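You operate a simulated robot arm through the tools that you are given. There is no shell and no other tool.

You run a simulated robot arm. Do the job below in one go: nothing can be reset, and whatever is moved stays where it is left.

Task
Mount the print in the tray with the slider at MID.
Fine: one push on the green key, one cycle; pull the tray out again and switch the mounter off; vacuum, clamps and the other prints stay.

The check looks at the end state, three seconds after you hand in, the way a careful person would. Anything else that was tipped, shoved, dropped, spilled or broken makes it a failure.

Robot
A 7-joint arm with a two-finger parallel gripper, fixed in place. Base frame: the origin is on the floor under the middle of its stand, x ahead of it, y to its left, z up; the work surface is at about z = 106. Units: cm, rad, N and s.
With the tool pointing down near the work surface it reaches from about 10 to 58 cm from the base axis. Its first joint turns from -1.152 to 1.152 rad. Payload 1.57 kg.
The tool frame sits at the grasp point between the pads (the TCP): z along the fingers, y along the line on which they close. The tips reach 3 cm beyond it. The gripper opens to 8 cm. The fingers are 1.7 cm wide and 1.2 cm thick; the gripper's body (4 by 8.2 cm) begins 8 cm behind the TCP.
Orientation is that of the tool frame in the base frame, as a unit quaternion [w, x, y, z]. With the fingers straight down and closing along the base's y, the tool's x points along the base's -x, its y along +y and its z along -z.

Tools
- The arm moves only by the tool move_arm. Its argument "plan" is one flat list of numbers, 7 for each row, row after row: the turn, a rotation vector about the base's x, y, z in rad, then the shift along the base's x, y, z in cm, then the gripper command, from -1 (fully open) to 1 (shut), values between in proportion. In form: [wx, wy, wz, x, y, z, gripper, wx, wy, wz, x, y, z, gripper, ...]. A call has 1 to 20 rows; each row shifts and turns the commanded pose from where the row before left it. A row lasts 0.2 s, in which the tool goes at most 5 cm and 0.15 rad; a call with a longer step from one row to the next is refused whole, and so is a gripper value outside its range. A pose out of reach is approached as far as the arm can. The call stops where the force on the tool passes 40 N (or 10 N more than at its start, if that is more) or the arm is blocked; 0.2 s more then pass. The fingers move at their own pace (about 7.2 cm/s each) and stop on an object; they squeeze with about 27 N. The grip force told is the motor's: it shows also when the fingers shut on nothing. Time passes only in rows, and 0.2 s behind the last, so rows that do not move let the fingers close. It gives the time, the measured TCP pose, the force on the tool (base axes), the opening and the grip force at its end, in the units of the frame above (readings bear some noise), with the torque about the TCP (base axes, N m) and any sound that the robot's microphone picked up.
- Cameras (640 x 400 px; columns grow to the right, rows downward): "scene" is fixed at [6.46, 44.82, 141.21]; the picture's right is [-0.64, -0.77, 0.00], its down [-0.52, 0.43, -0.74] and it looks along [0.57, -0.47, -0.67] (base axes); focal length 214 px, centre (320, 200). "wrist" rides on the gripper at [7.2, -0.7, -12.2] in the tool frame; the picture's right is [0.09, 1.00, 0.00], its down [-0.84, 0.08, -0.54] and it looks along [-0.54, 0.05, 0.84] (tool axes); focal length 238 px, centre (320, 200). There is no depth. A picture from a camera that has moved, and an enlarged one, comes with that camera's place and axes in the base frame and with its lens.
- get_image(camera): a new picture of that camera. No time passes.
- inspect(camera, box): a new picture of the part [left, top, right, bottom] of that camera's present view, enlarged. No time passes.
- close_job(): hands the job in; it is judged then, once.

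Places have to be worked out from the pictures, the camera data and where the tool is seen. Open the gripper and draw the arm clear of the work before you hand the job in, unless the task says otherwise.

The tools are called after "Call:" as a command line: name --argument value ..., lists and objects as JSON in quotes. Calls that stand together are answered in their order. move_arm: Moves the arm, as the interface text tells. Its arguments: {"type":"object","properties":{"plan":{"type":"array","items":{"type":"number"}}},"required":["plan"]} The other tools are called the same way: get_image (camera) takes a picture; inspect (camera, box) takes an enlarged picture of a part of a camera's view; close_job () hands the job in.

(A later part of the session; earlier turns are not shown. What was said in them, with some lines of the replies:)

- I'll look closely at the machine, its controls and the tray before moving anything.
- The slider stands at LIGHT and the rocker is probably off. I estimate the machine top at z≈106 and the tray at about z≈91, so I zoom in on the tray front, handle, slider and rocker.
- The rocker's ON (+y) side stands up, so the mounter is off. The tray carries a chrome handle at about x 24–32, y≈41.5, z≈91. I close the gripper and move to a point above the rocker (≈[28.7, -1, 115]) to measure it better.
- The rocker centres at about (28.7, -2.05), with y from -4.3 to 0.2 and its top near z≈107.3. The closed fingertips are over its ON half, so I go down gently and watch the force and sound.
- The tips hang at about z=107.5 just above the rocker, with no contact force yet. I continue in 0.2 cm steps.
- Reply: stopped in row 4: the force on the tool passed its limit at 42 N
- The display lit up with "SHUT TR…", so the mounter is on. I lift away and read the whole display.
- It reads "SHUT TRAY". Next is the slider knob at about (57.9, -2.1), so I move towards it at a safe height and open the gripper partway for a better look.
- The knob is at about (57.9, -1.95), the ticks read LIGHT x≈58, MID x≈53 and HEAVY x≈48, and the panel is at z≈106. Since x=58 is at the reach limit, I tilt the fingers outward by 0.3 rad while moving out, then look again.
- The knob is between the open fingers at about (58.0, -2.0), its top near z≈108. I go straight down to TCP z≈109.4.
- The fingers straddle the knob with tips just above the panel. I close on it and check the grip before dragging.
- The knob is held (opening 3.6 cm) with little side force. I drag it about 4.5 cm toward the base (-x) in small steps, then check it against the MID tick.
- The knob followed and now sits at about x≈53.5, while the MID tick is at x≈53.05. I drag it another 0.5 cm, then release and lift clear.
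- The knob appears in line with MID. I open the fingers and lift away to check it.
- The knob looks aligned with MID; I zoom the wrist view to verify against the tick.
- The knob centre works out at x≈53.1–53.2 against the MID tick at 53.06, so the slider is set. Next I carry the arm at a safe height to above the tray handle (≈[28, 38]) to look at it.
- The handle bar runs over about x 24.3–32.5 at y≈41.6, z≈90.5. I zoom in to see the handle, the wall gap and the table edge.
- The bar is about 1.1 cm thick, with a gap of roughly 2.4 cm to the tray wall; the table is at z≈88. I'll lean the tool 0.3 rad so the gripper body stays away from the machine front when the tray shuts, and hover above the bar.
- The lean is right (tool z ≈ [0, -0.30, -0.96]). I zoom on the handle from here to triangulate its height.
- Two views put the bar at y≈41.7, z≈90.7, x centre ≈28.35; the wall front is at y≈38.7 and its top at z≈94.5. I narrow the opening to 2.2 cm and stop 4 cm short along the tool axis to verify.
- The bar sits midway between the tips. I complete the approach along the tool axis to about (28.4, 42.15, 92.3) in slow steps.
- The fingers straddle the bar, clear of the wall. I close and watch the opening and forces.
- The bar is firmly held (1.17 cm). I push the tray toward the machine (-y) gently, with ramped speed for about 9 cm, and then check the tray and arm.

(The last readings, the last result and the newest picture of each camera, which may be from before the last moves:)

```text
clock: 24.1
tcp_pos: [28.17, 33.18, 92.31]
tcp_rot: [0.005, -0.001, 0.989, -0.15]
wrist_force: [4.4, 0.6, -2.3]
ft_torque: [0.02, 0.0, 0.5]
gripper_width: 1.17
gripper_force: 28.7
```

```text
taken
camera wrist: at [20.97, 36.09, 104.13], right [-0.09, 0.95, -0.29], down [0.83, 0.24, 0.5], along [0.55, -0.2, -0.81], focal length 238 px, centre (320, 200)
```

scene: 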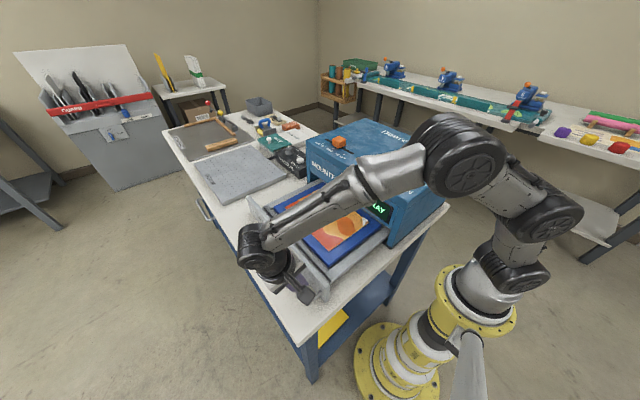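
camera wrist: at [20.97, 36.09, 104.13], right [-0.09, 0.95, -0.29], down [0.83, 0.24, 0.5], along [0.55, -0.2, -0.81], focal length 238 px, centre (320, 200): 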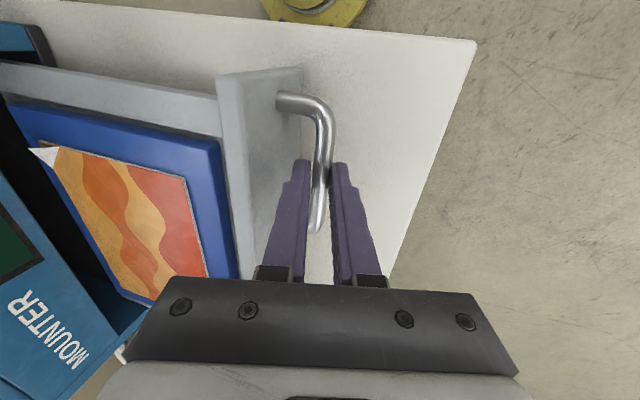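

The tray slides freely and the print stays put on its board. I continue another 12 cm at the same gentle pace.

Call:
move_arm --plan '[0, 0, 0, 0, -0.2, 0, 1, 0, 0, 0, 0, -0.4, 0, 1, 0, 0, 0, 0, -0.6, 0, 1, 0, 0, 0, 0, -0.8, 0, 1, 0, 0, 0, 0, -1.0, 0, 1, 0, 0, 0, 0, -1.0, 0, 1, 0, 0, 0, 0, -1.0, 0, 1, 0, 0, 0, 0, -1.0, 0, 1, 0, 0, 0, 0, -1.0, 0, 1, 0, 0, 0, 0, -1.0, 0, 1, 0, 0, 0, 0, -1.0, 0, 1, 0, 0, 0, 0, -1.0, 0, 1, 0, 0, 0, 0, -0.8, 0, 1, 0, 0, 0, 0, -0.6, 0, 1, 0, 0, 0, 0, -0.4, 0, 1, 0, 0, 0, 0, -0.2, 0, 1]'

Call:
get_image --camera "scene"

Call:
get_image --camera "wrist"

```text
clock: 27.5
tcp_pos: [28.28, 21.22, 92.41]
tcp_rot: [0.004, -0.001, 0.989, -0.149]
wrist_force: [-3.9, 0.7, 9.6]
ft_torque: [-0.02, 0.38, 0.4]
gripper_width: 1.17
gripper_force: 28.8
```

```text
taken
```

scene: 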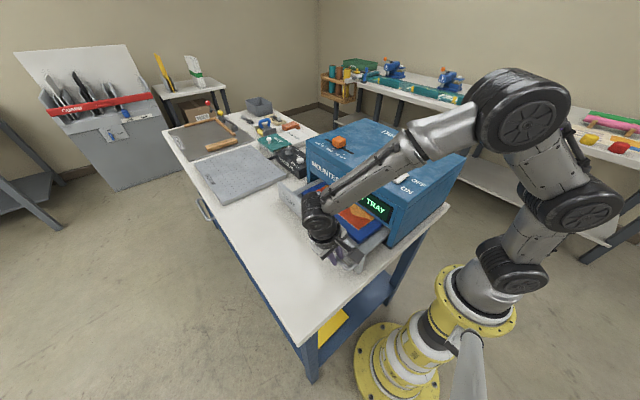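

```text
taken
camera wrist: at [20.96, 24.08, 104.13], right [-0.09, 0.95, -0.29], down [0.83, 0.24, 0.5], along [0.55, -0.2, -0.81], focal length 238 px, centre (320, 200)
```

wrist: 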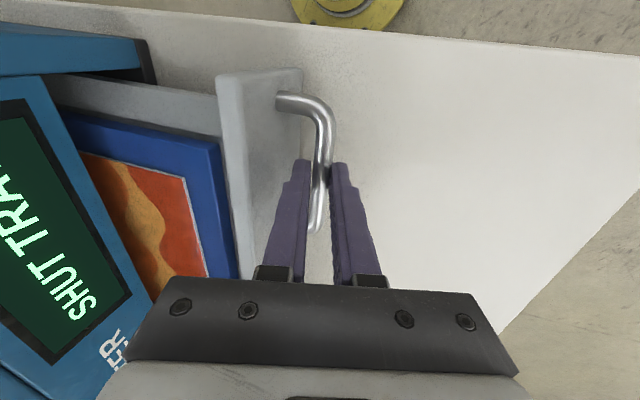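

All good: the bar is at y≈20.8 and about 12 cm remain. I push 9 cm more, then check before the last slow stretch.

Call:
move_arm --plan '[0, 0, 0, 0, -0.2, 0, 1, 0, 0, 0, 0, -0.4, 0, 1, 0, 0, 0, 0, -0.6, 0, 1, 0, 0, 0, 0, -0.8, 0, 1, 0, 0, 0, 0, -1.0, 0, 1, 0, 0, 0, 0, -1.0, 0, 1, 0, 0, 0, 0, -1.0, 0, 1, 0, 0, 0, 0, -1.0, 0, 1, 0, 0, 0, 0, -1.0, 0, 1, 0, 0, 0, 0, -0.8, 0, 1, 0, 0, 0, 0, -0.6, 0, 1, 0, 0, 0, 0, -0.4, 0, 1, 0, 0, 0, 0, -0.2, 0, 1]'

Call:
get_image --camera "scene"

Call:
get_image --camera "wrist"

```text
clock: 30.3
tcp_pos: [28.25, 12.08, 92.25]
tcp_rot: [0.004, 0.0, 0.989, -0.149]
wrist_force: [-4.1, 0.3, 4.9]
ft_torque: [-0.01, -0.16, 0.57]
gripper_width: 1.2
gripper_force: 29.0
```

```text
taken
```

scene: 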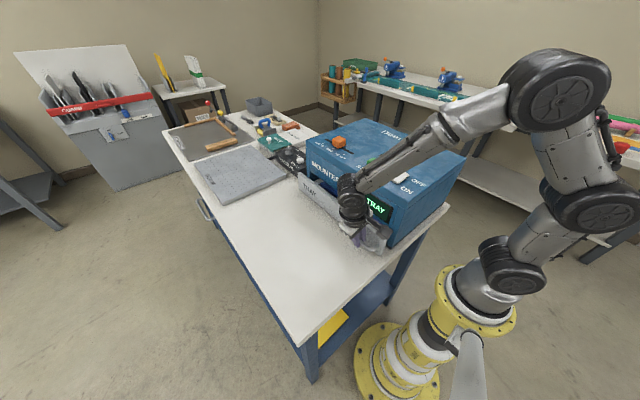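

```text
taken
camera wrist: at [20.97, 15.06, 104.13], right [-0.09, 0.95, -0.29], down [0.83, 0.24, 0.5], along [0.55, -0.2, -0.81], focal length 238 px, centre (320, 200)
```

wrist: 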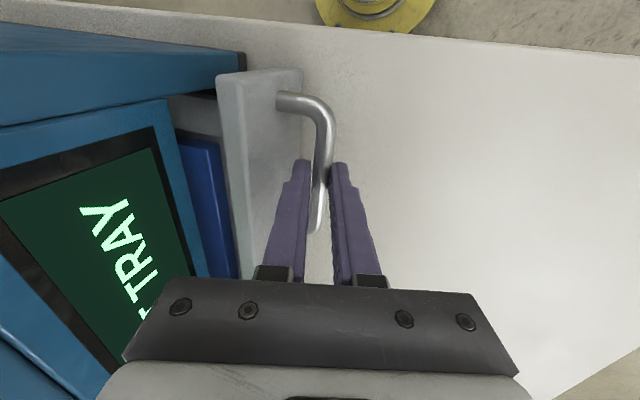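

About 3.5 cm are left; wrist and forearm are clear of the machine. I go in slow 0.3–0.4 cm steps toward the stop.

Call:
move_arm --plan '[0, 0, 0, 0, -0.3, 0, 1, 0, 0, 0, 0, -0.4, 0, 1, 0, 0, 0, 0, -0.4, 0, 1, 0, 0, 0, 0, -0.4, 0, 1, 0, 0, 0, 0, -0.4, 0, 1, 0, 0, 0, 0, -0.3, 0, 1, 0, 0, 0, 0, -0.2, 0, 1]'

Call:
get_image --camera "wrist"

Call:
inspect --camera "scene" --box '[280, 130, 460, 260]'

```text
clock: 31.9
tcp_pos: [28.3, 9.81, 92.36]
tcp_rot: [0.005, 0.0, 0.989, -0.149]
wrist_force: [-5.8, -1.2, 7.8]
ft_torque: [-0.06, -0.02, 0.52]
gripper_width: 1.2
gripper_force: 29.5
```

```text
taken
camera wrist: at [20.98, 12.67, 104.12], right [-0.09, 0.95, -0.29], down [0.83, 0.24, 0.5], along [0.55, -0.2, -0.81], focal length 238 px, centre (320, 200)
```

wrist: 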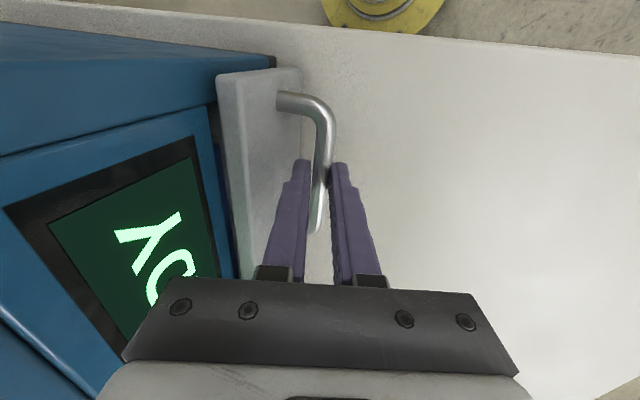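

```text
3.08 times, centred on (370, 195) of scene
camera zoom: at [6.43, 44.81, 141.21], right [-0.64, -0.77, 0.0], down [-0.52, 0.43, -0.74], along [0.57, -0.47, -0.67], focal length 660 px, centre (166, 215)
```

zoom: 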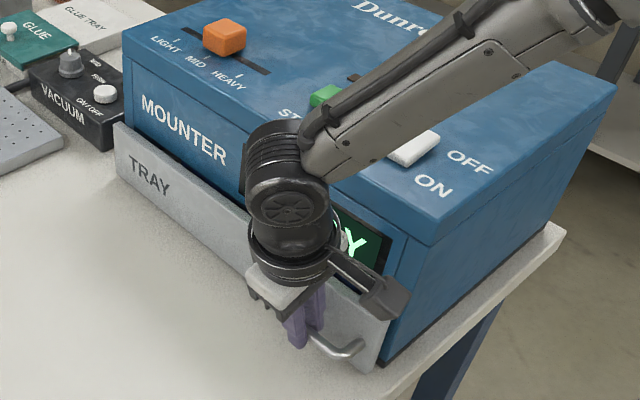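

The display changed to "…DY" (READY), so the tray is recognised as shut. I push a little further in 0.2 cm steps to make sure it is fully home.

Call:
move_arm --plan '[0, 0, 0, 0, -0.2, 0, 1, 0, 0, 0, 0, -0.2, 0, 1, 0, 0, 0, 0, -0.2, 0, 1, 0, 0, 0, 0, -0.2, 0, 1]'

Call:
inspect --camera "wrist" --box '[120, 40, 360, 280]'

Call:
inspect --camera "scene" --box '[280, 130, 460, 260]'

```text
clock: 32.9
tcp_pos: [28.28, 9.14, 92.34]
tcp_rot: [0.006, 0.0, 0.989, -0.146]
wrist_force: [-4.4, 14.6, 1.1]
ft_torque: [0.22, 0.76, 0.29]
gripper_width: 1.17
gripper_force: 29.3
```

```text
1.67 times, centred on (240, 160) of wrist
camera zoom: at [20.96, 12.01, 104.13], right [-0.09, 0.95, -0.29], down [0.83, 0.23, 0.5], along [0.55, -0.2, -0.81], focal length 397 px, centre (453, 267)
```

zoom: 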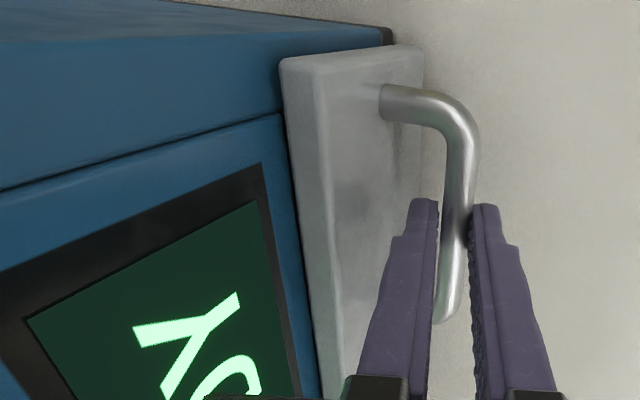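

```text
3.08 times, centred on (370, 195) of scene
camera zoom: at [6.44, 44.86, 141.2], right [-0.64, -0.77, 0.0], down [-0.52, 0.43, -0.74], along [0.57, -0.47, -0.67], focal length 660 px, centre (166, 215)
```

zoom: 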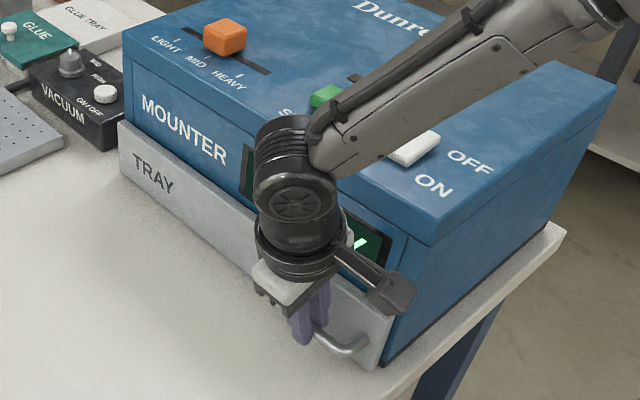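

Force of +15 N along y shows the tray is against its stop, its front flush with the machine. I open slightly and withdraw along the tool axis, away from the machine.

Call:
move_arm --plan '[0, 0, 0, 0, 0.15, 0, 0.5, 0, 0, 0, 0, 0, 0, 0.5, 0, 0, 0, 0, 0.15, 0.48, 0.5, 0, 0, 0, 0, 0.3, 0.96, 0.5, 0, 0, 0, 0, 0.6, 1.9, 0.5, 0, 0, 0, 0, 0.9, 2.9, 0.5, 0, 0, 0, 0, 1.2, 3.8, 0.5, 0, 0, 0, 0, 1.2, 3.8, 0.5, 0, 0, 0, 0, 0, 0, 0.5]'

Call:
get_image --camera "wrist"

Call:
get_image --camera "scene"

```text
clock: 34.9
tcp_pos: [28.3, 13.6, 106.18]
tcp_rot: [0.005, -0.001, 0.989, -0.149]
wrist_force: [0.7, 0.3, -0.3]
ft_torque: [0.0, 0.0, -0.01]
gripper_width: 1.99
gripper_force: 0.2
```

```text
taken
camera wrist: at [21.0, 16.4, 117.99], right [-0.09, 0.95, -0.29], down [0.83, 0.24, 0.5], along [0.55, -0.2, -0.81], focal length 238 px, centre (320, 200)
```

wrist: 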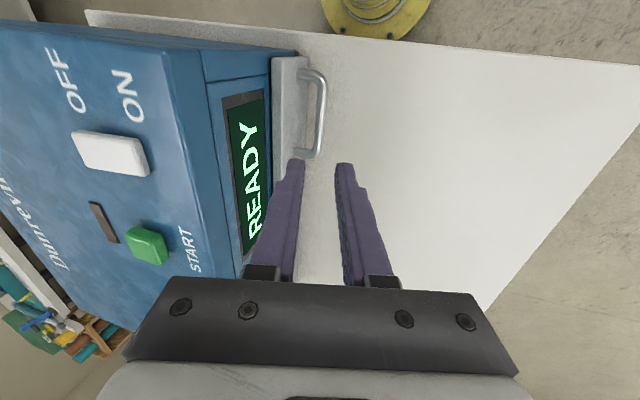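

```text
taken
```

scene: 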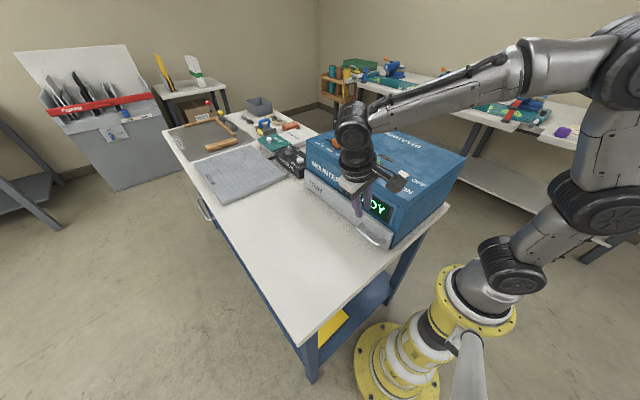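

The display says READY. I rise, level the tool, close the fingers and move above the green key (≈[37.9, -1.8]).

Call:
move_arm --plan '[0, 0, 0, 0, 0.5, 4, 1, 0, 0, 0, 0, 0, 4, 1, 0, 0, 0, 0, 0, 3, 1, 0.1, 0, 0, 2.4, -3.9, 0, 1, 0.1, 0, 0, 2.4, -3.9, 0, 1, 0.1, 0, 0, 2.4, -3.9, 0, 1, 0, 0, 0, 2.4, -4.2, 0, 1, 0, 0, 0, 0, 0, 0, 1]'

Call:
get_image --camera "wrist"

Call:
inspect --camera "scene" --box '[330, 100, 450, 200]'

```text
clock: 36.7
tcp_pos: [37.74, -1.92, 117.06]
tcp_rot: [0.005, 0.0, 1.0, 0.0]
wrist_force: [0.5, 0.2, 0.3]
ft_torque: [0.01, -0.02, 0.02]
gripper_width: 0.01
gripper_force: 21.2
```

```text
taken
camera wrist: at [30.55, -2.64, 129.27], right [-0.09, 1.0, 0.0], down [0.83, 0.08, 0.55], along [0.55, 0.05, -0.84], focal length 238 px, centre (320, 200)
```

wrist: 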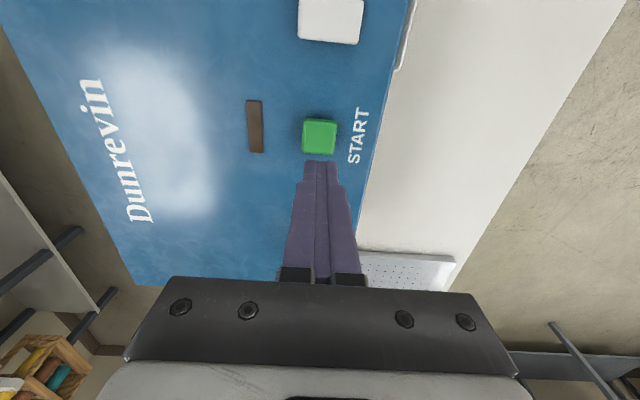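

```text
4.00 times, centred on (390, 150) of scene
camera zoom: at [6.46, 44.82, 141.21], right [-0.64, -0.77, 0.0], down [-0.52, 0.43, -0.74], along [0.57, -0.47, -0.67], focal length 858 px, centre (40, 400)
```

zoom: 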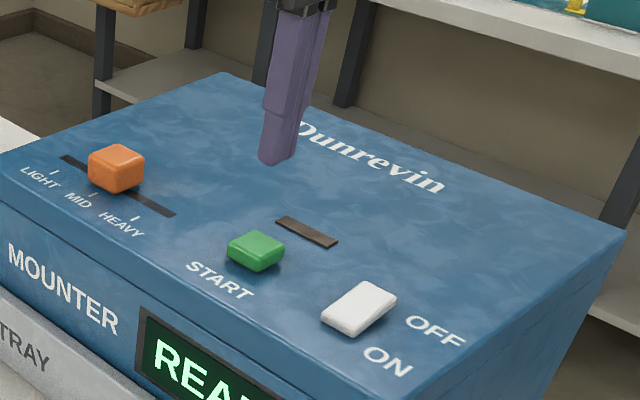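

The tips are centred over the green key at (37.8, -2.0), about 6.5 cm above it. I lower to just above it first.

Call:
move_arm --plan '[0, 0, 0, 0.05, 0, -2.0, 1, 0, 0, 0, 0, 0, -2.0, 1, 0, 0, 0, 0, 0, -1.2, 1, 0, 0, 0, 0, 0, 0, 1]'

Call:
inspect --camera "scene" --box '[340, 120, 430, 190]'

```text
clock: 37.7
tcp_pos: [37.91, -1.94, 111.95]
tcp_rot: [0.005, 0.0, 1.0, 0.0]
wrist_force: [0.0, 0.6, 0.3]
ft_torque: [0.0, -0.01, 0.0]
gripper_width: 0.0
gripper_force: 21.7
```

```text
5.71 times, centred on (385, 155) of scene
camera zoom: at [6.46, 44.82, 141.21], right [-0.64, -0.77, 0.0], down [-0.52, 0.43, -0.74], along [0.57, -0.47, -0.67], focal length 1226 px, centre (-51, 457)
```

zoom: 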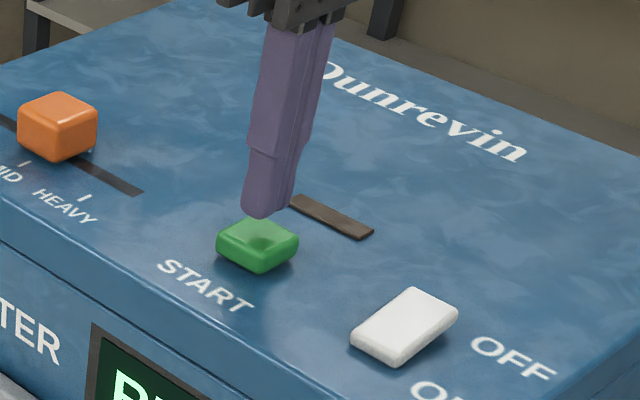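

The tips hang about 1.5 cm above the key. I press down in small steps for one single push, watching the force.

Call:
move_arm --plan '[0, 0, 0, 0, 0, -0.5, 1, 0, 0, 0, 0, 0, -0.4, 1, 0, 0, 0, 0, 0, -0.2, 1, 0, 0, 0, 0, 0, -0.2, 1, 0, 0, 0, 0, 0, -0.2, 1, 0, 0, 0, 0, 0, -0.2, 1]'

Call:
inspect --camera "scene" --box '[320, 130, 440, 230]'

```text
clock: 39.1
tcp_pos: [38.03, -1.98, 110.36]
tcp_rot: [0.005, 0.0, 1.0, 0.0]
wrist_force: [-0.5, -1.0, 1.3]
ft_torque: [-0.02, 0.04, -0.01]
gripper_width: 0.03
gripper_force: 21.6
```

```text
4.00 times, centred on (380, 180) of scene
camera zoom: at [6.45, 44.82, 141.21], right [-0.64, -0.77, 0.0], down [-0.52, 0.43, -0.74], along [0.57, -0.47, -0.67], focal length 858 px, centre (80, 280)
```

zoom: 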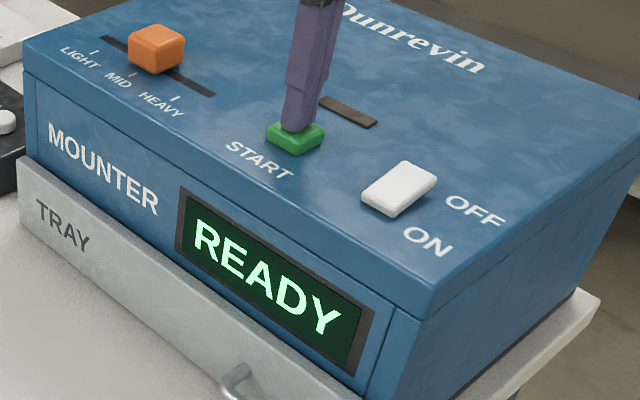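

The tip is just at the key (tip z≈107.4) and the display still says READY. I press further in 0.15 cm steps.

Call:
move_arm --plan '[0, 0, 0, 0, 0, -0.15, 1, 0, 0, 0, 0, 0, -0.15, 1, 0, 0, 0, 0, 0, -0.15, 1]'

Call:
inspect --camera "scene" --box '[320, 130, 440, 230]'

```text
clock: 39.9
tcp_pos: [37.98, -1.88, 109.91]
tcp_rot: [0.004, -0.001, 1.0, 0.0]
wrist_force: [-1.3, -2.2, 8.6]
ft_torque: [-0.05, 0.12, 0.0]
gripper_width: 0.0
gripper_force: 20.9
heard: click
```

```text
4.00 times, centred on (380, 180) of scene
camera zoom: at [6.44, 44.81, 141.21], right [-0.64, -0.77, 0.0], down [-0.52, 0.43, -0.74], along [0.57, -0.47, -0.67], focal length 858 px, centre (80, 280)
```

zoom: 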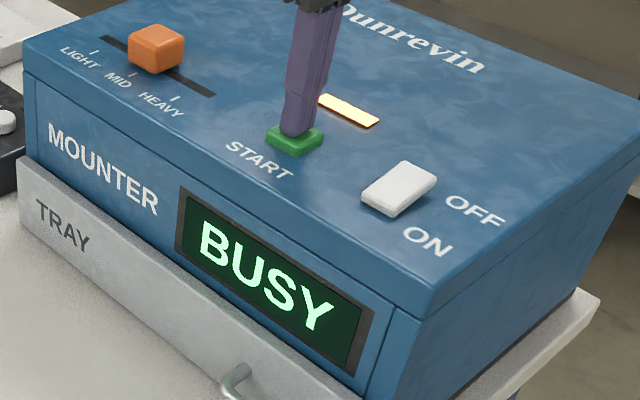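

A click, the lamp is lit and the display reads BUSY: the cycle has started. I lift straight off the key and wait clear of it.

Call:
move_arm --plan '[0, 0, 0, 0, 0, 1.0, 1, 0, 0, 0, 0, 0, 2.5, 1, 0, 0, 0, 0, 0, 3.5, 1, 0, 0, 0, 0, 0, 4, 1, 0, 0, 0, 0, 0, 0, 1]'

Call:
inspect --camera "scene" --box '[320, 130, 440, 230]'

```text
clock: 41.1
tcp_pos: [37.84, -1.96, 120.86]
tcp_rot: [0.005, 0.0, 1.0, 0.0]
wrist_force: [-0.2, -0.1, 0.4]
ft_torque: [-0.01, -0.02, 0.05]
gripper_width: 0.0
gripper_force: 21.4
```

```text
4.00 times, centred on (380, 180) of scene
camera zoom: at [6.46, 44.82, 141.21], right [-0.64, -0.77, 0.0], down [-0.52, 0.43, -0.74], along [0.57, -0.47, -0.67], focal length 858 px, centre (80, 280)
```

zoom: 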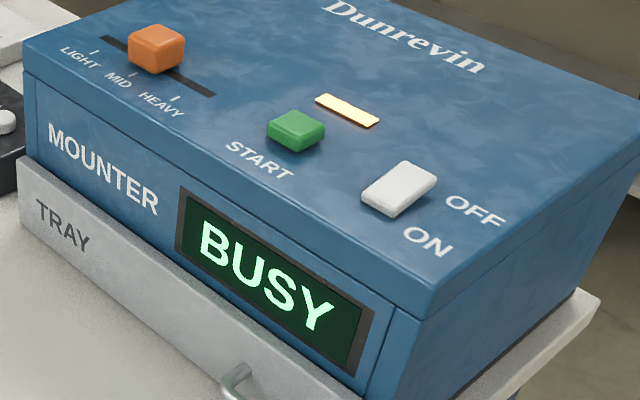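

The cycle is running. Meanwhile I go back, with the same lean, to the hover point above the handle and wait there without touching anything.

Call:
move_arm --plan '[0, 0, 0, -2.4, 4.0, 0, 0.5, -0.1, 0, 0, -2.4, 4.0, 0, 0.5, -0.1, 0, 0, -2.4, 4.0, -1, 0.5, -0.1, 0, 0, -2.34, 4.06, -2.66, 0.5, 0, 0, 0, 0, 0, 0, 0.5, 0, 0, 0, 0, 0, 0, 0.5, 0, 0, 0, 0, 0, 0, 0.5, 0, 0, 0, 0, 0, 0, 0.5, 0, 0, 0, 0, 0, 0, 0.5, 0, 0, 0, 0, 0, 0, 0.5, 0, 0, 0, 0, 0, 0, 0.5, 0, 0, 0, 0, 0, 0, 0.5]'

Call:
get_image --camera "wrist"

Call:
inspect --camera "scene" --box '[290, 110, 450, 250]'

```text
refused: row 4 steps farther than a row can; nothing moved
```

```text
taken
camera wrist: at [30.6, -2.66, 133.0], right [-0.09, 1.0, 0.0], down [0.83, 0.08, 0.55], along [0.55, 0.05, -0.84], focal length 238 px, centre (320, 200)
```

wrist: 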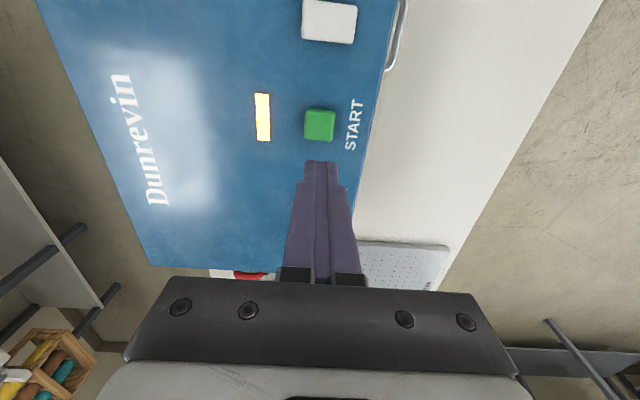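

```text
2.86 times, centred on (370, 180) of scene
camera zoom: at [6.46, 44.82, 141.21], right [-0.64, -0.77, 0.0], down [-0.52, 0.43, -0.74], along [0.57, -0.47, -0.67], focal length 613 px, centre (177, 257)
```

zoom: 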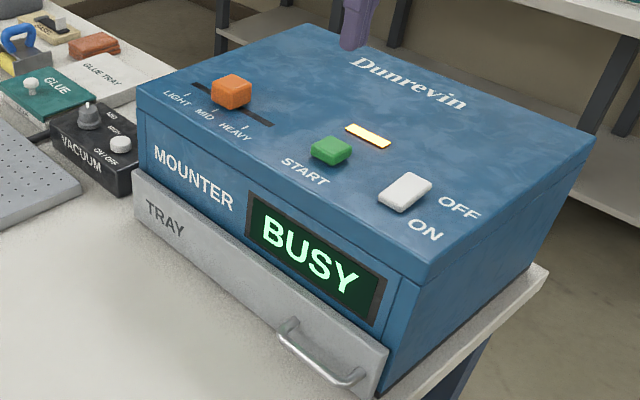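

One step was too long, so nothing moved; the machine is still BUSY. I resend the same move with smaller steps plus waiting rows.

Call:
move_arm --plan '[0, 0, 0, -1.9, 3.2, 0, 0.5, -0.1, 0, 0, -1.9, 3.2, 0, 0.5, -0.1, 0, 0, -1.9, 3.2, -1, 0.5, -0.1, 0, 0, -1.9, 3.2, -1.3, 0.5, 0, 0, 0, -1.94, 3.26, -1.36, 0.5, 0, 0, 0, 0, 0, 0, 0.5, 0, 0, 0, 0, 0, 0, 0.5, 0, 0, 0, 0, 0, 0, 0.5, 0, 0, 0, 0, 0, 0, 0.5, 0, 0, 0, 0, 0, 0, 0.5, 0, 0, 0, 0, 0, 0, 0.5]'

Call:
get_image --camera "wrist"

Call:
inspect --camera "scene" --box '[290, 110, 450, 250]'

```text
clock: 43.5
tcp_pos: [28.51, 14.15, 117.16]
tcp_rot: [0.004, -0.001, 0.989, -0.149]
wrist_force: [-0.1, -0.2, 0.0]
ft_torque: [-0.03, 0.01, -0.02]
gripper_width: 1.99
gripper_force: 0.0
```

```text
taken
camera wrist: at [21.15, 17.04, 128.93], right [-0.09, 0.95, -0.29], down [0.83, 0.24, 0.5], along [0.55, -0.2, -0.81], focal length 238 px, centre (320, 200)
```

wrist: 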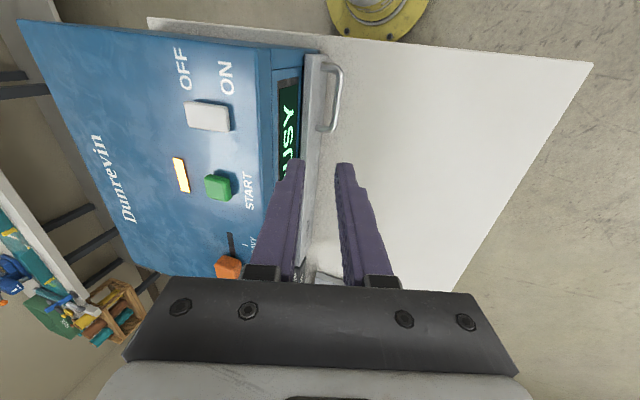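

```text
2.86 times, centred on (370, 180) of scene
camera zoom: at [6.46, 44.82, 141.21], right [-0.64, -0.77, 0.0], down [-0.52, 0.43, -0.74], along [0.57, -0.47, -0.67], focal length 613 px, centre (177, 257)
```

zoom: 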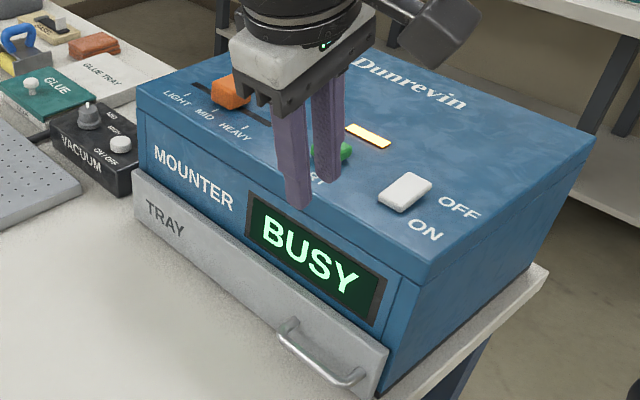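

Still BUSY with the lamp lit. I hold still for 4 s.

Call:
move_arm --plan '[0, 0, 0, 0, 0, 0, 0.5, 0, 0, 0, 0, 0, 0, 0.5, 0, 0, 0, 0, 0, 0, 0.5, 0, 0, 0, 0, 0, 0, 0.5, 0, 0, 0, 0, 0, 0, 0.5, 0, 0, 0, 0, 0, 0, 0.5, 0, 0, 0, 0, 0, 0, 0.5, 0, 0, 0, 0, 0, 0, 0.5, 0, 0, 0, 0, 0, 0, 0.5, 0, 0, 0, 0, 0, 0, 0.5, 0, 0, 0, 0, 0, 0, 0.5, 0, 0, 0, 0, 0, 0, 0.5, 0, 0, 0, 0, 0, 0, 0.5, 0, 0, 0, 0, 0, 0, 0.5, 0, 0, 0, 0, 0, 0, 0.5, 0, 0, 0, 0, 0, 0, 0.5, 0, 0, 0, 0, 0, 0, 0.5, 0, 0, 0, 0, 0, 0, 0.5, 0, 0, 0, 0, 0, 0, 0.5, 0, 0, 0, 0, 0, 0, 0.5]'

Call:
inspect --camera "scene" --box '[290, 110, 450, 250]'

```text
clock: 47.7
tcp_pos: [28.41, 14.24, 117.06]
tcp_rot: [0.004, 0.0, 0.989, -0.149]
wrist_force: [0.0, -0.6, 0.0]
ft_torque: [-0.01, -0.02, -0.02]
gripper_width: 2.0
gripper_force: 0.0
```

```text
2.86 times, centred on (370, 180) of scene
camera zoom: at [6.46, 44.82, 141.21], right [-0.64, -0.77, 0.0], down [-0.52, 0.43, -0.74], along [0.57, -0.47, -0.67], focal length 613 px, centre (177, 257)
```

zoom: 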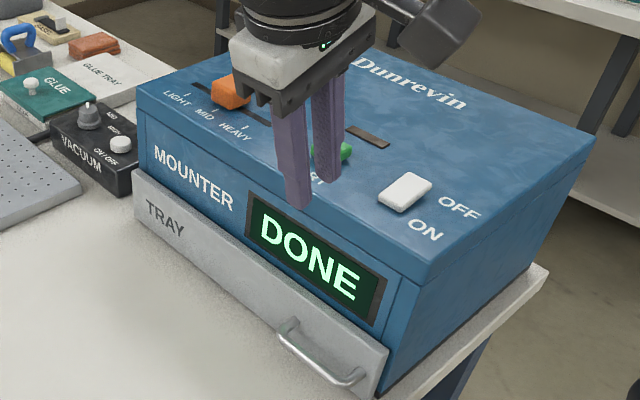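

The display shows DONE and the lamp is out. I descend again along the tool axis toward the handle with the opening at 2 cm, stopping about 3.4 cm short to check alignment.

Call:
move_arm --plan '[0, 0, 0, -0.1, -0.2, -3.6, 0.48, 0, 0, 0, 0, -0.2, -3.7, 0.48, 0, 0, 0, 0, -0.1, -3.6, 0.48, 0, 0, 0, 0, -1.2, -3.8, 0.48, 0, 0, 0, 0, -1.2, -3.8, 0.48, 0, 0, 0, 0, -0.9, -2.9, 0.48, 0, 0, 0, 0, 0, 0, 0.48]'

Call:
inspect --camera "wrist" --box '[220, 50, 400, 230]'

Call:
inspect --camera "scene" --box '[290, 130, 450, 270]'

```text
clock: 49.3
tcp_pos: [28.36, 10.3, 95.73]
tcp_rot: [0.004, -0.001, 0.989, -0.149]
wrist_force: [0.4, -0.5, 0.5]
ft_torque: [-0.06, -0.03, 0.01]
gripper_width: 2.06
gripper_force: 0.0
```

```text
2.22 times, centred on (310, 140) of wrist
camera zoom: at [21.03, 13.24, 107.53], right [-0.09, 0.95, -0.29], down [0.83, 0.24, 0.5], along [0.55, -0.2, -0.81], focal length 530 px, centre (342, 333)
```

zoom: 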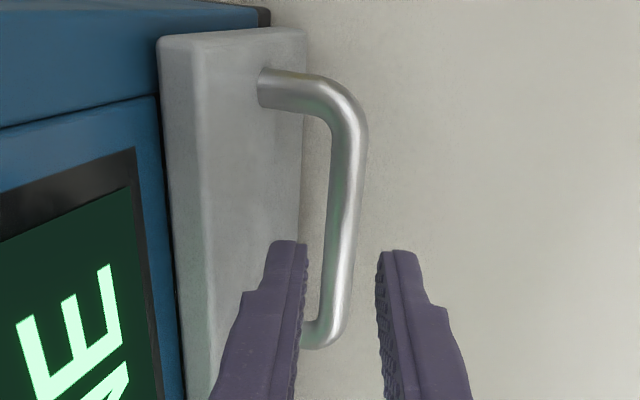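

```text
2.86 times, centred on (370, 200) of scene
camera zoom: at [6.46, 44.82, 141.21], right [-0.64, -0.77, 0.0], down [-0.52, 0.43, -0.74], along [0.57, -0.47, -0.67], focal length 613 px, centre (177, 200)
```

zoom: 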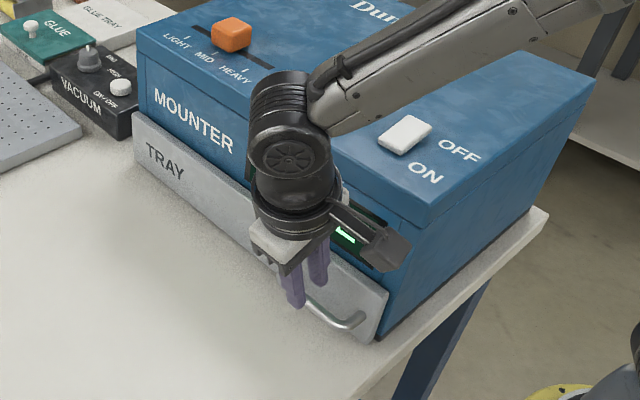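

The bar is centred between the tips. I finish the approach and close on it.

Call:
move_arm --plan '[0, 0, 0, 0, -0.37, -1.2, 0.48, 0, 0, 0, 0, -0.31, -1.0, 0.48, 0, 0, 0, 0, -0.22, -0.7, 0.48, 0, 0, 0, 0, -0.14, -0.46, 0.48, 0, 0, 0, 0, 0, 0, 0.48, 0, 0, 0, 0, 0, 0, 1, 0, 0, 0, 0, 0, 0, 1, 0, 0, 0, 0, 0, 0, 1]'

Call:
inspect --camera "wrist" --box '[220, 50, 400, 230]'

```text
clock: 51.1
tcp_pos: [28.28, 9.28, 92.38]
tcp_rot: [0.004, -0.001, 0.989, -0.15]
wrist_force: [0.4, -3.8, 1.5]
ft_torque: [-0.09, 0.16, 0.49]
gripper_width: 1.2
gripper_force: 29.5
```

```text
2.22 times, centred on (310, 140) of wrist
camera zoom: at [21.03, 12.2, 104.17], right [-0.09, 0.95, -0.29], down [0.83, 0.24, 0.5], along [0.55, -0.2, -0.81], focal length 530 px, centre (342, 333)
```

zoom: 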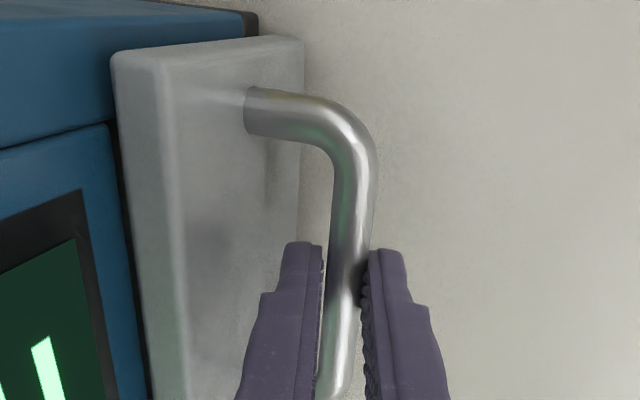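

The handle is gripped. I pull the tray out (+y) gently with ramped steps, 12 cm first.

Call:
move_arm --plan '[0, 0, 0, 0, 0.2, 0, 1, 0, 0, 0, 0, 0.4, 0, 1, 0, 0, 0, 0, 0.6, 0, 1, 0, 0, 0, 0, 0.8, 0, 1, 0, 0, 0, 0, 1.0, 0, 1, 0, 0, 0, 0, 1.0, 0, 1, 0, 0, 0, 0, 1.0, 0, 1, 0, 0, 0, 0, 1.0, 0, 1, 0, 0, 0, 0, 1.0, 0, 1, 0, 0, 0, 0, 1.0, 0, 1, 0, 0, 0, 0, 1.0, 0, 1, 0, 0, 0, 0, 1.0, 0, 1, 0, 0, 0, 0, 0.8, 0, 1, 0, 0, 0, 0, 0.6, 0, 1, 0, 0, 0, 0, 0.4, 0, 1, 0, 0, 0, 0, 0.2, 0, 1]'

Call:
get_image --camera "wrist"

Call:
get_image --camera "scene"

```text
clock: 54.5
tcp_pos: [28.36, 21.3, 92.41]
tcp_rot: [0.004, -0.001, 0.989, -0.149]
wrist_force: [2.9, -1.2, -1.7]
ft_torque: [-0.04, 0.34, 0.42]
gripper_width: 1.18
gripper_force: 29.1
```

```text
taken
camera wrist: at [21.03, 24.17, 104.17], right [-0.09, 0.95, -0.29], down [0.83, 0.24, 0.5], along [0.55, -0.2, -0.81], focal length 238 px, centre (320, 200)
```

wrist: 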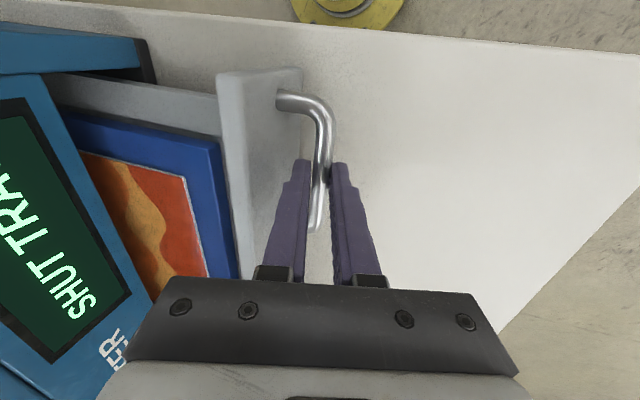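

```text
taken
```

scene: 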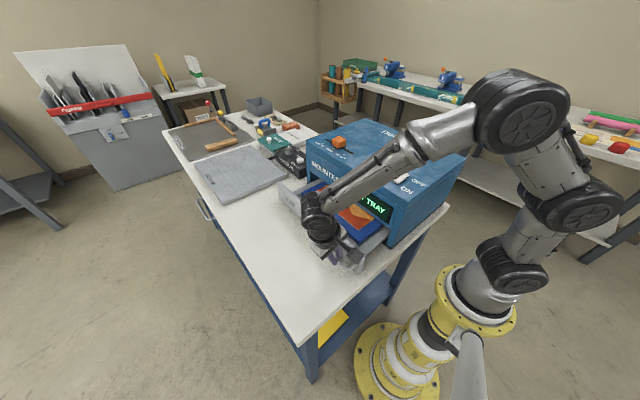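

The tray is coming out with the print on its board, without resistance. I pull another 12 cm.

Call:
move_arm --plan '[0, 0, 0, 0, 0.2, 0, 1, 0, 0, 0, 0, 0.4, 0, 1, 0, 0, 0, 0, 0.6, 0, 1, 0, 0, 0, 0, 0.8, 0, 1, 0, 0, 0, 0, 1.0, 0, 1, 0, 0, 0, 0, 1.0, 0, 1, 0, 0, 0, 0, 1.0, 0, 1, 0, 0, 0, 0, 1.0, 0, 1, 0, 0, 0, 0, 1.0, 0, 1, 0, 0, 0, 0, 1.0, 0, 1, 0, 0, 0, 0, 1.0, 0, 1, 0, 0, 0, 0, 1.0, 0, 1, 0, 0, 0, 0, 0.8, 0, 1, 0, 0, 0, 0, 0.6, 0, 1, 0, 0, 0, 0, 0.4, 0, 1, 0, 0, 0, 0, 0.2, 0, 1]'

Call:
get_image --camera "wrist"

```text
clock: 57.9
tcp_pos: [28.23, 33.31, 92.33]
tcp_rot: [0.005, -0.001, 0.989, -0.149]
wrist_force: [6.3, 0.3, -5.3]
ft_torque: [0.01, 0.2, 0.45]
gripper_width: 1.17
gripper_force: 28.8
```

```text
taken
camera wrist: at [21.01, 36.19, 104.17], right [-0.09, 0.95, -0.29], down [0.83, 0.24, 0.5], along [0.55, -0.2, -0.81], focal length 238 px, centre (320, 200)
```

wrist: 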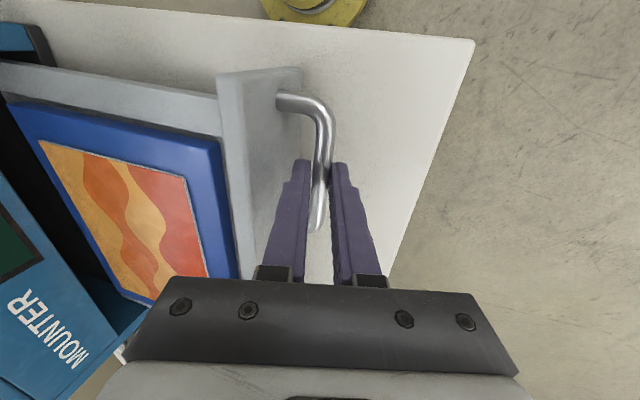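

The corner that curled up is now flat, so the print is mounted. I pull the last 8.8 cm back to the tray's original out position, slowing at the end.

Call:
move_arm --plan '[0, 0, 0, 0, 0.2, 0, 1, 0, 0, 0, 0, 0.4, 0, 1, 0, 0, 0, 0, 0.6, 0, 1, 0, 0, 0, 0, 0.8, 0, 1, 0, 0, 0, 0, 1.0, 0, 1, 0, 0, 0, 0, 1.0, 0, 1, 0, 0, 0, 0, 1.0, 0, 1, 0, 0, 0, 0, 1.0, 0, 1, 0, 0, 0, 0, 0.9, 0, 1, 0, 0, 0, 0, 0.7, 0, 1, 0, 0, 0, 0, 0.5, 0, 1, 0, 0, 0, 0, 0.4, 0, 1, 0, 0, 0, 0, 0.3, 0, 1]'

Call:
get_image --camera "wrist"

Call:
get_image --camera "scene"

```text
clock: 60.7
tcp_pos: [28.3, 42.15, 92.35]
tcp_rot: [0.004, -0.001, 0.989, -0.149]
wrist_force: [4.0, -0.6, -5.4]
ft_torque: [0.0, -0.26, 0.65]
gripper_width: 1.2
gripper_force: 28.7
```

```text
taken
camera wrist: at [21.01, 45.0, 104.18], right [-0.09, 0.95, -0.29], down [0.83, 0.24, 0.5], along [0.55, -0.2, -0.81], focal length 238 px, centre (320, 200)
```

wrist: 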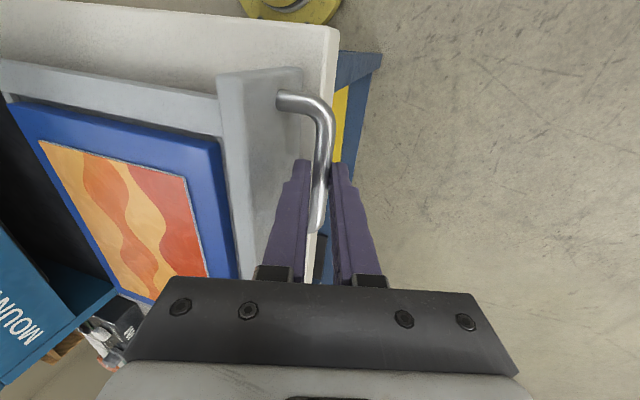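

```text
taken
```

scene: 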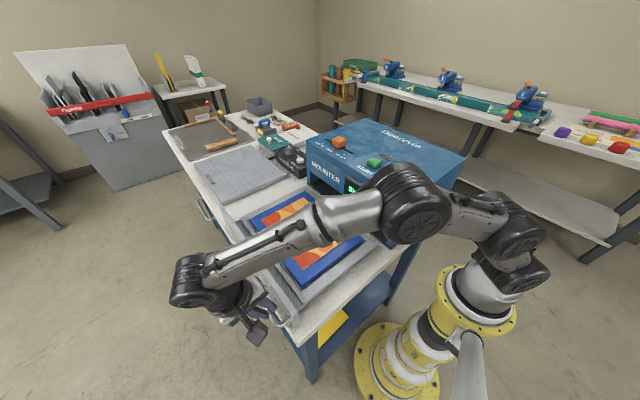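

The tray is back at its out position. I release the handle and withdraw along the tool axis, then rise.

Call:
move_arm --plan '[0, 0, 0, 0, 0, 0, 0.48, 0, 0, 0, 0, 0, 0, 0.48, 0, 0, 0, 0, 0.15, 0.48, 0.48, 0, 0, 0, 0, 0.3, 0.96, 0.48, 0, 0, 0, 0, 0.6, 1.9, 0.48, 0, 0, 0, 0, 0.9, 2.9, 0.48, 0, 0, 0, 0, 0.6, 3.8, 0.48, 0, 0, 0, 0, 0, 4.0, 0.48, 0, 0, 0, 0, -1, 4.0, 0.48, 0, 0, 0, 0, -2, 4.0, 0.48, 0, 0, 0, 0, 0, 0, 0.48]'

Call:
get_image --camera "wrist"

Call:
get_image --camera "scene"

```text
clock: 63.1
tcp_pos: [27.96, 41.26, 113.86]
tcp_rot: [0.005, -0.001, 0.989, -0.15]
wrist_force: [0.0, 0.1, -0.2]
ft_torque: [-0.02, 0.01, -0.01]
gripper_width: 2.11
gripper_force: 0.0
out of reach, approached as far as the arm can: row 10
```

```text
taken
camera wrist: at [20.63, 44.03, 125.73], right [-0.09, 0.95, -0.29], down [0.83, 0.24, 0.5], along [0.55, -0.2, -0.81], focal length 238 px, centre (320, 200)
```

wrist: 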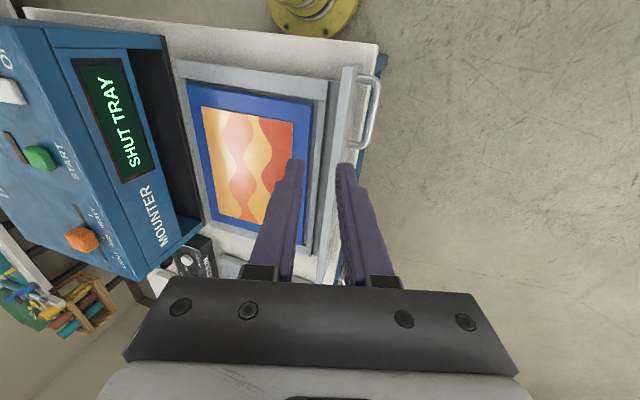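

```text
taken
```

scene: 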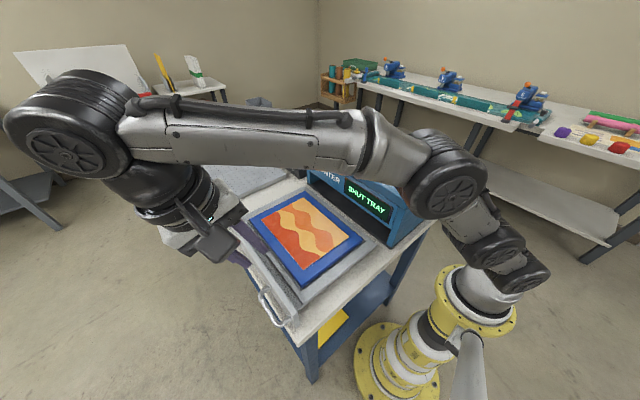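

The handle is free and the tray and print are in place, with the display back at SHUT TRAY. I level the tool, close the fingers and travel at height to above the rocker's OFF side.

Call:
move_arm --plan '[0, 0, 0, 0, -3.0, 0.5, 0.48, 0.1, 0, 0, 0, -4.0, 0.7, 0.48, 0.1, 0, 0, 0, -4.0, 0.7, 0.48, 0.1, 0, 0, 0, -4.0, 0.7, 1, 0, 0, 0, 0, -4.0, 0.7, 1, 0, 0, 0, 0, -4.0, 0, 1, 0, 0, 0, 0.1, -4.0, 0, 1, 0, 0, 0, 0.1, -4.0, 0, 1, 0, 0, 0, 0.1, -4.0, 0, 1, 0, 0, 0, 0.1, -4.0, 0, 1, 0, 0, 0, 0.1, -4.0, 0, 1, 0, 0, 0, 0, -1.8, 0, 1, 0, 0, 0, 0, 0, 0, 1]'

Call:
get_image --camera "wrist"

Call:
get_image --camera "scene"

```text
clock: 65.9
tcp_pos: [28.45, -3.76, 117.14]
tcp_rot: [0.005, 0.0, 1.0, 0.001]
wrist_force: [0.0, 0.4, -0.6]
ft_torque: [0.01, 0.04, 0.0]
gripper_width: 0.0
gripper_force: 21.3
```

```text
taken
camera wrist: at [21.2, -4.49, 129.34], right [-0.09, 1.0, 0.0], down [0.83, 0.08, 0.55], along [0.55, 0.05, -0.84], focal length 238 px, centre (320, 200)
```

wrist: 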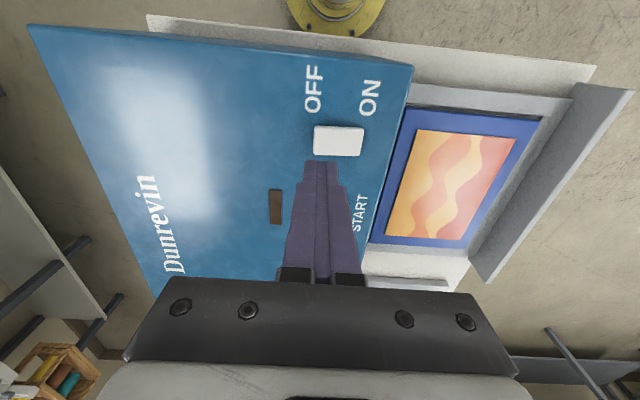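

```text
taken
```

scene: 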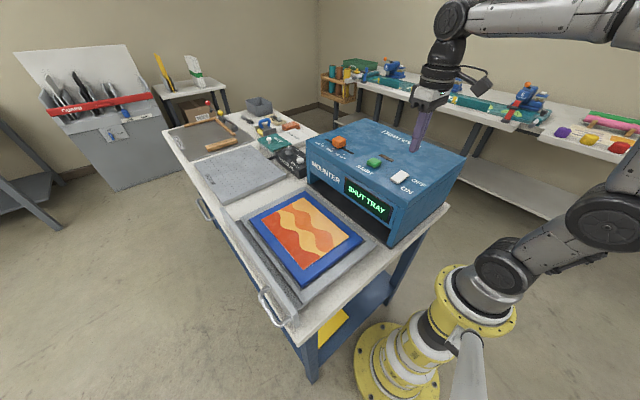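

The rocker's centre is confirmed at (28.8, -2.1) and the tips are over its OFF half (y≈-3.6). I lower in steps, slowly near contact.

Call:
move_arm --plan '[0, 0, 0, 0.15, 0.15, -2.0, 1, 0, 0, 0, 0, 0, -2.0, 1, 0, 0, 0, 0, 0, -1.5, 1, 0, 0, 0, 0, 0, -0.5, 1, 0, 0, 0, 0, 0, -0.3, 1, 0, 0, 0, 0, 0, -0.2, 1, 0, 0, 0, 0, 0, -0.2, 1]'

Call:
inspect --camera "scene" --box '[340, 130, 460, 230]'

```text
clock: 67.5
tcp_pos: [28.65, -3.56, 110.48]
tcp_rot: [0.004, 0.0, 1.0, 0.001]
wrist_force: [0.1, -1.2, 0.8]
ft_torque: [-0.06, 0.01, -0.01]
gripper_width: 0.01
gripper_force: 21.2
```

```text
4.00 times, centred on (400, 180) of scene
camera zoom: at [6.46, 44.82, 141.21], right [-0.64, -0.77, 0.0], down [-0.52, 0.43, -0.74], along [0.57, -0.47, -0.67], focal length 858 px, centre (0, 280)
```

zoom: 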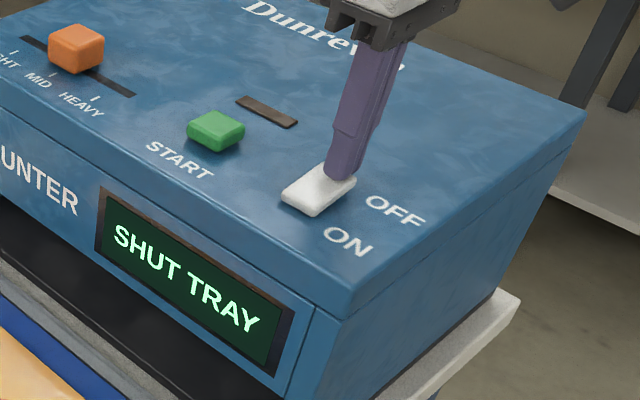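

The tips are just above the OFF half. I press in 0.2 cm steps.

Call:
move_arm --plan '[0, 0, 0, 0, 0, -0.2, 1, 0, 0, 0, 0, 0, -0.2, 1, 0, 0, 0, 0, 0, -0.2, 1, 0, 0, 0, 0, 0, -0.2, 1]'

Call:
inspect --camera "scene" --box '[340, 130, 460, 230]'

```text
clock: 68.5
tcp_pos: [28.55, -3.61, 110.04]
tcp_rot: [0.009, 0.0, 1.0, 0.0]
wrist_force: [-5.2, -1.0, 5.2]
ft_torque: [0.05, 0.22, 0.04]
gripper_width: 0.0
gripper_force: 21.2
stopped in row 4: the force on the tool passed its limit at 43 N (the readings are from after the stop); the commanded pose is now the measured one
```

```text
4.00 times, centred on (400, 180) of scene
camera zoom: at [6.44, 44.82, 141.21], right [-0.64, -0.77, 0.0], down [-0.52, 0.43, -0.74], along [0.57, -0.47, -0.67], focal length 858 px, centre (0, 280)
```

zoom: 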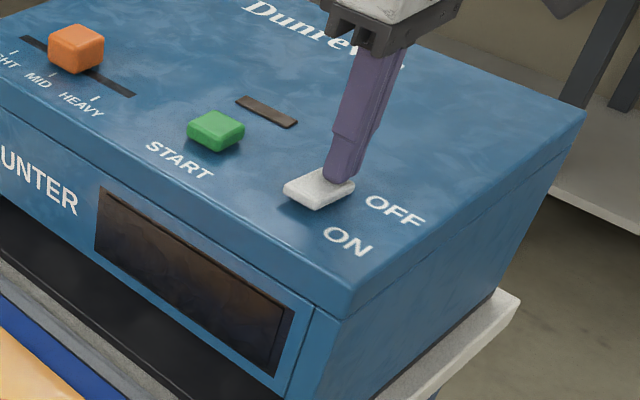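

The rocker flipped and the display is dark, so the mounter is off. I lift straight up, open the gripper and draw back clear, then check everything.

Call:
move_arm --plan '[0, 0, 0, 0, 0, 1.0, 1, 0, 0, 0, 0, 0, 3.0, 1, 0, 0, 0, 0, 0, 4.0, 1, 0, 0, 0, 0, 0, 4.0, 0, 0, 0, 0, 0.5, 0.8, 4.0, -1, 0, 0, 0, 0.5, 0.8, 3.5, -1, 0, 0, 0, 0.5, 0.8, 0, -1, 0, 0, 0, 0, 0, 0, -1, 0, 0, 0, 0, 0, 0, -1]'

Call:
get_image --camera "scene"

Call:
get_image --camera "wrist"

Call:
inspect --camera "scene" --box '[220, 110, 480, 330]'

Call:
inspect --camera "scene" --box '[160, 90, 330, 200]'

```text
clock: 70.5
tcp_pos: [30.13, -1.23, 129.48]
tcp_rot: [0.009, 0.0, 1.0, -0.001]
wrist_force: [-0.9, 0.2, 0.8]
ft_torque: [0.01, 0.0, 0.01]
gripper_width: 8.0
gripper_force: 0.0
```

```text
taken
```

scene: 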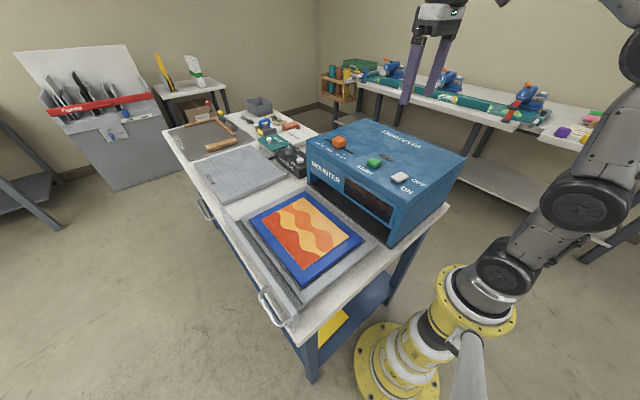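

```text
taken
camera wrist: at [22.77, -1.87, 141.53], right [-0.09, 1.0, 0.0], down [0.83, 0.08, 0.56], along [0.55, 0.05, -0.83], focal length 238 px, centre (320, 200)
```

wrist: 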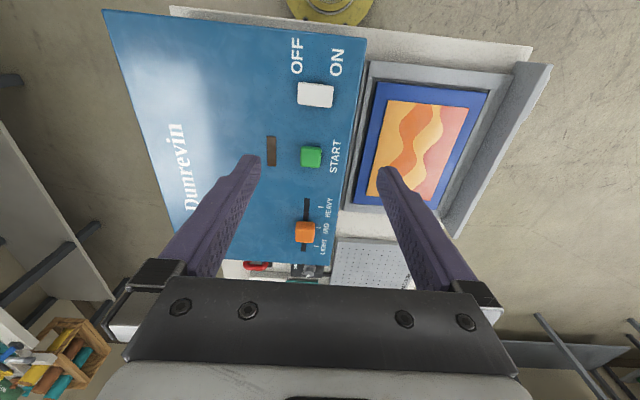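

```text
1.82 times, centred on (350, 220) of scene
camera zoom: at [6.46, 44.82, 141.21], right [-0.64, -0.77, 0.0], down [-0.52, 0.43, -0.74], along [0.57, -0.47, -0.67], focal length 390 px, centre (266, 164)
```

zoom: 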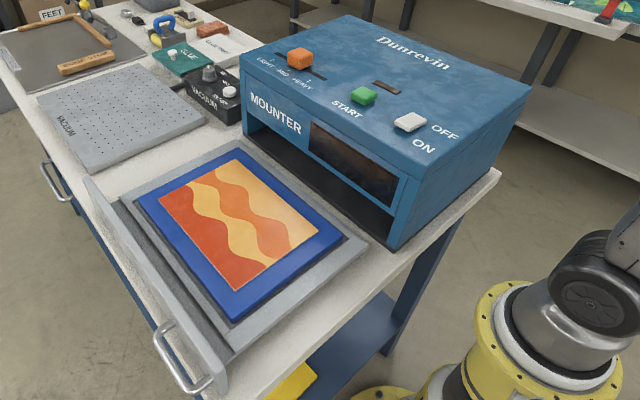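

```text
3.64 times, centred on (245, 145) of scene
camera zoom: at [6.46, 44.82, 141.21], right [-0.64, -0.77, 0.0], down [-0.52, 0.43, -0.74], along [0.57, -0.47, -0.67], focal length 780 px, centre (593, 400)
```

zoom: 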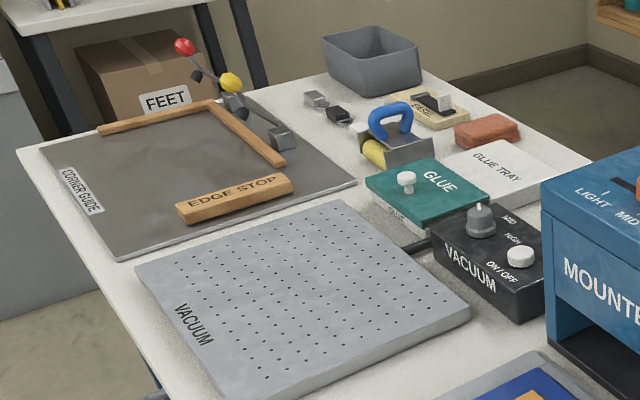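

The final pictures show the print flat on its board, the tray fully out, the slider at MID, and the rocker at OFF with display and lamp dark. The vacuum unit and everything else are unmoved. The gripper is open and clear, so I hand in the job.

Call:
close_job

```text
The job is handed in.
```

The print is mounted: its curled corner now lies flat on the board, after one push on the green key and one cycle with the slider at MID.

The tray is pulled back out to where it started, and the mounter is off with its display and lamp dark. The slider is still at MID. The vacuum, the clamps and the other prints were not touched, and nothing else looks moved in the final pictures. The gripper is open and the arm is clear of the work.
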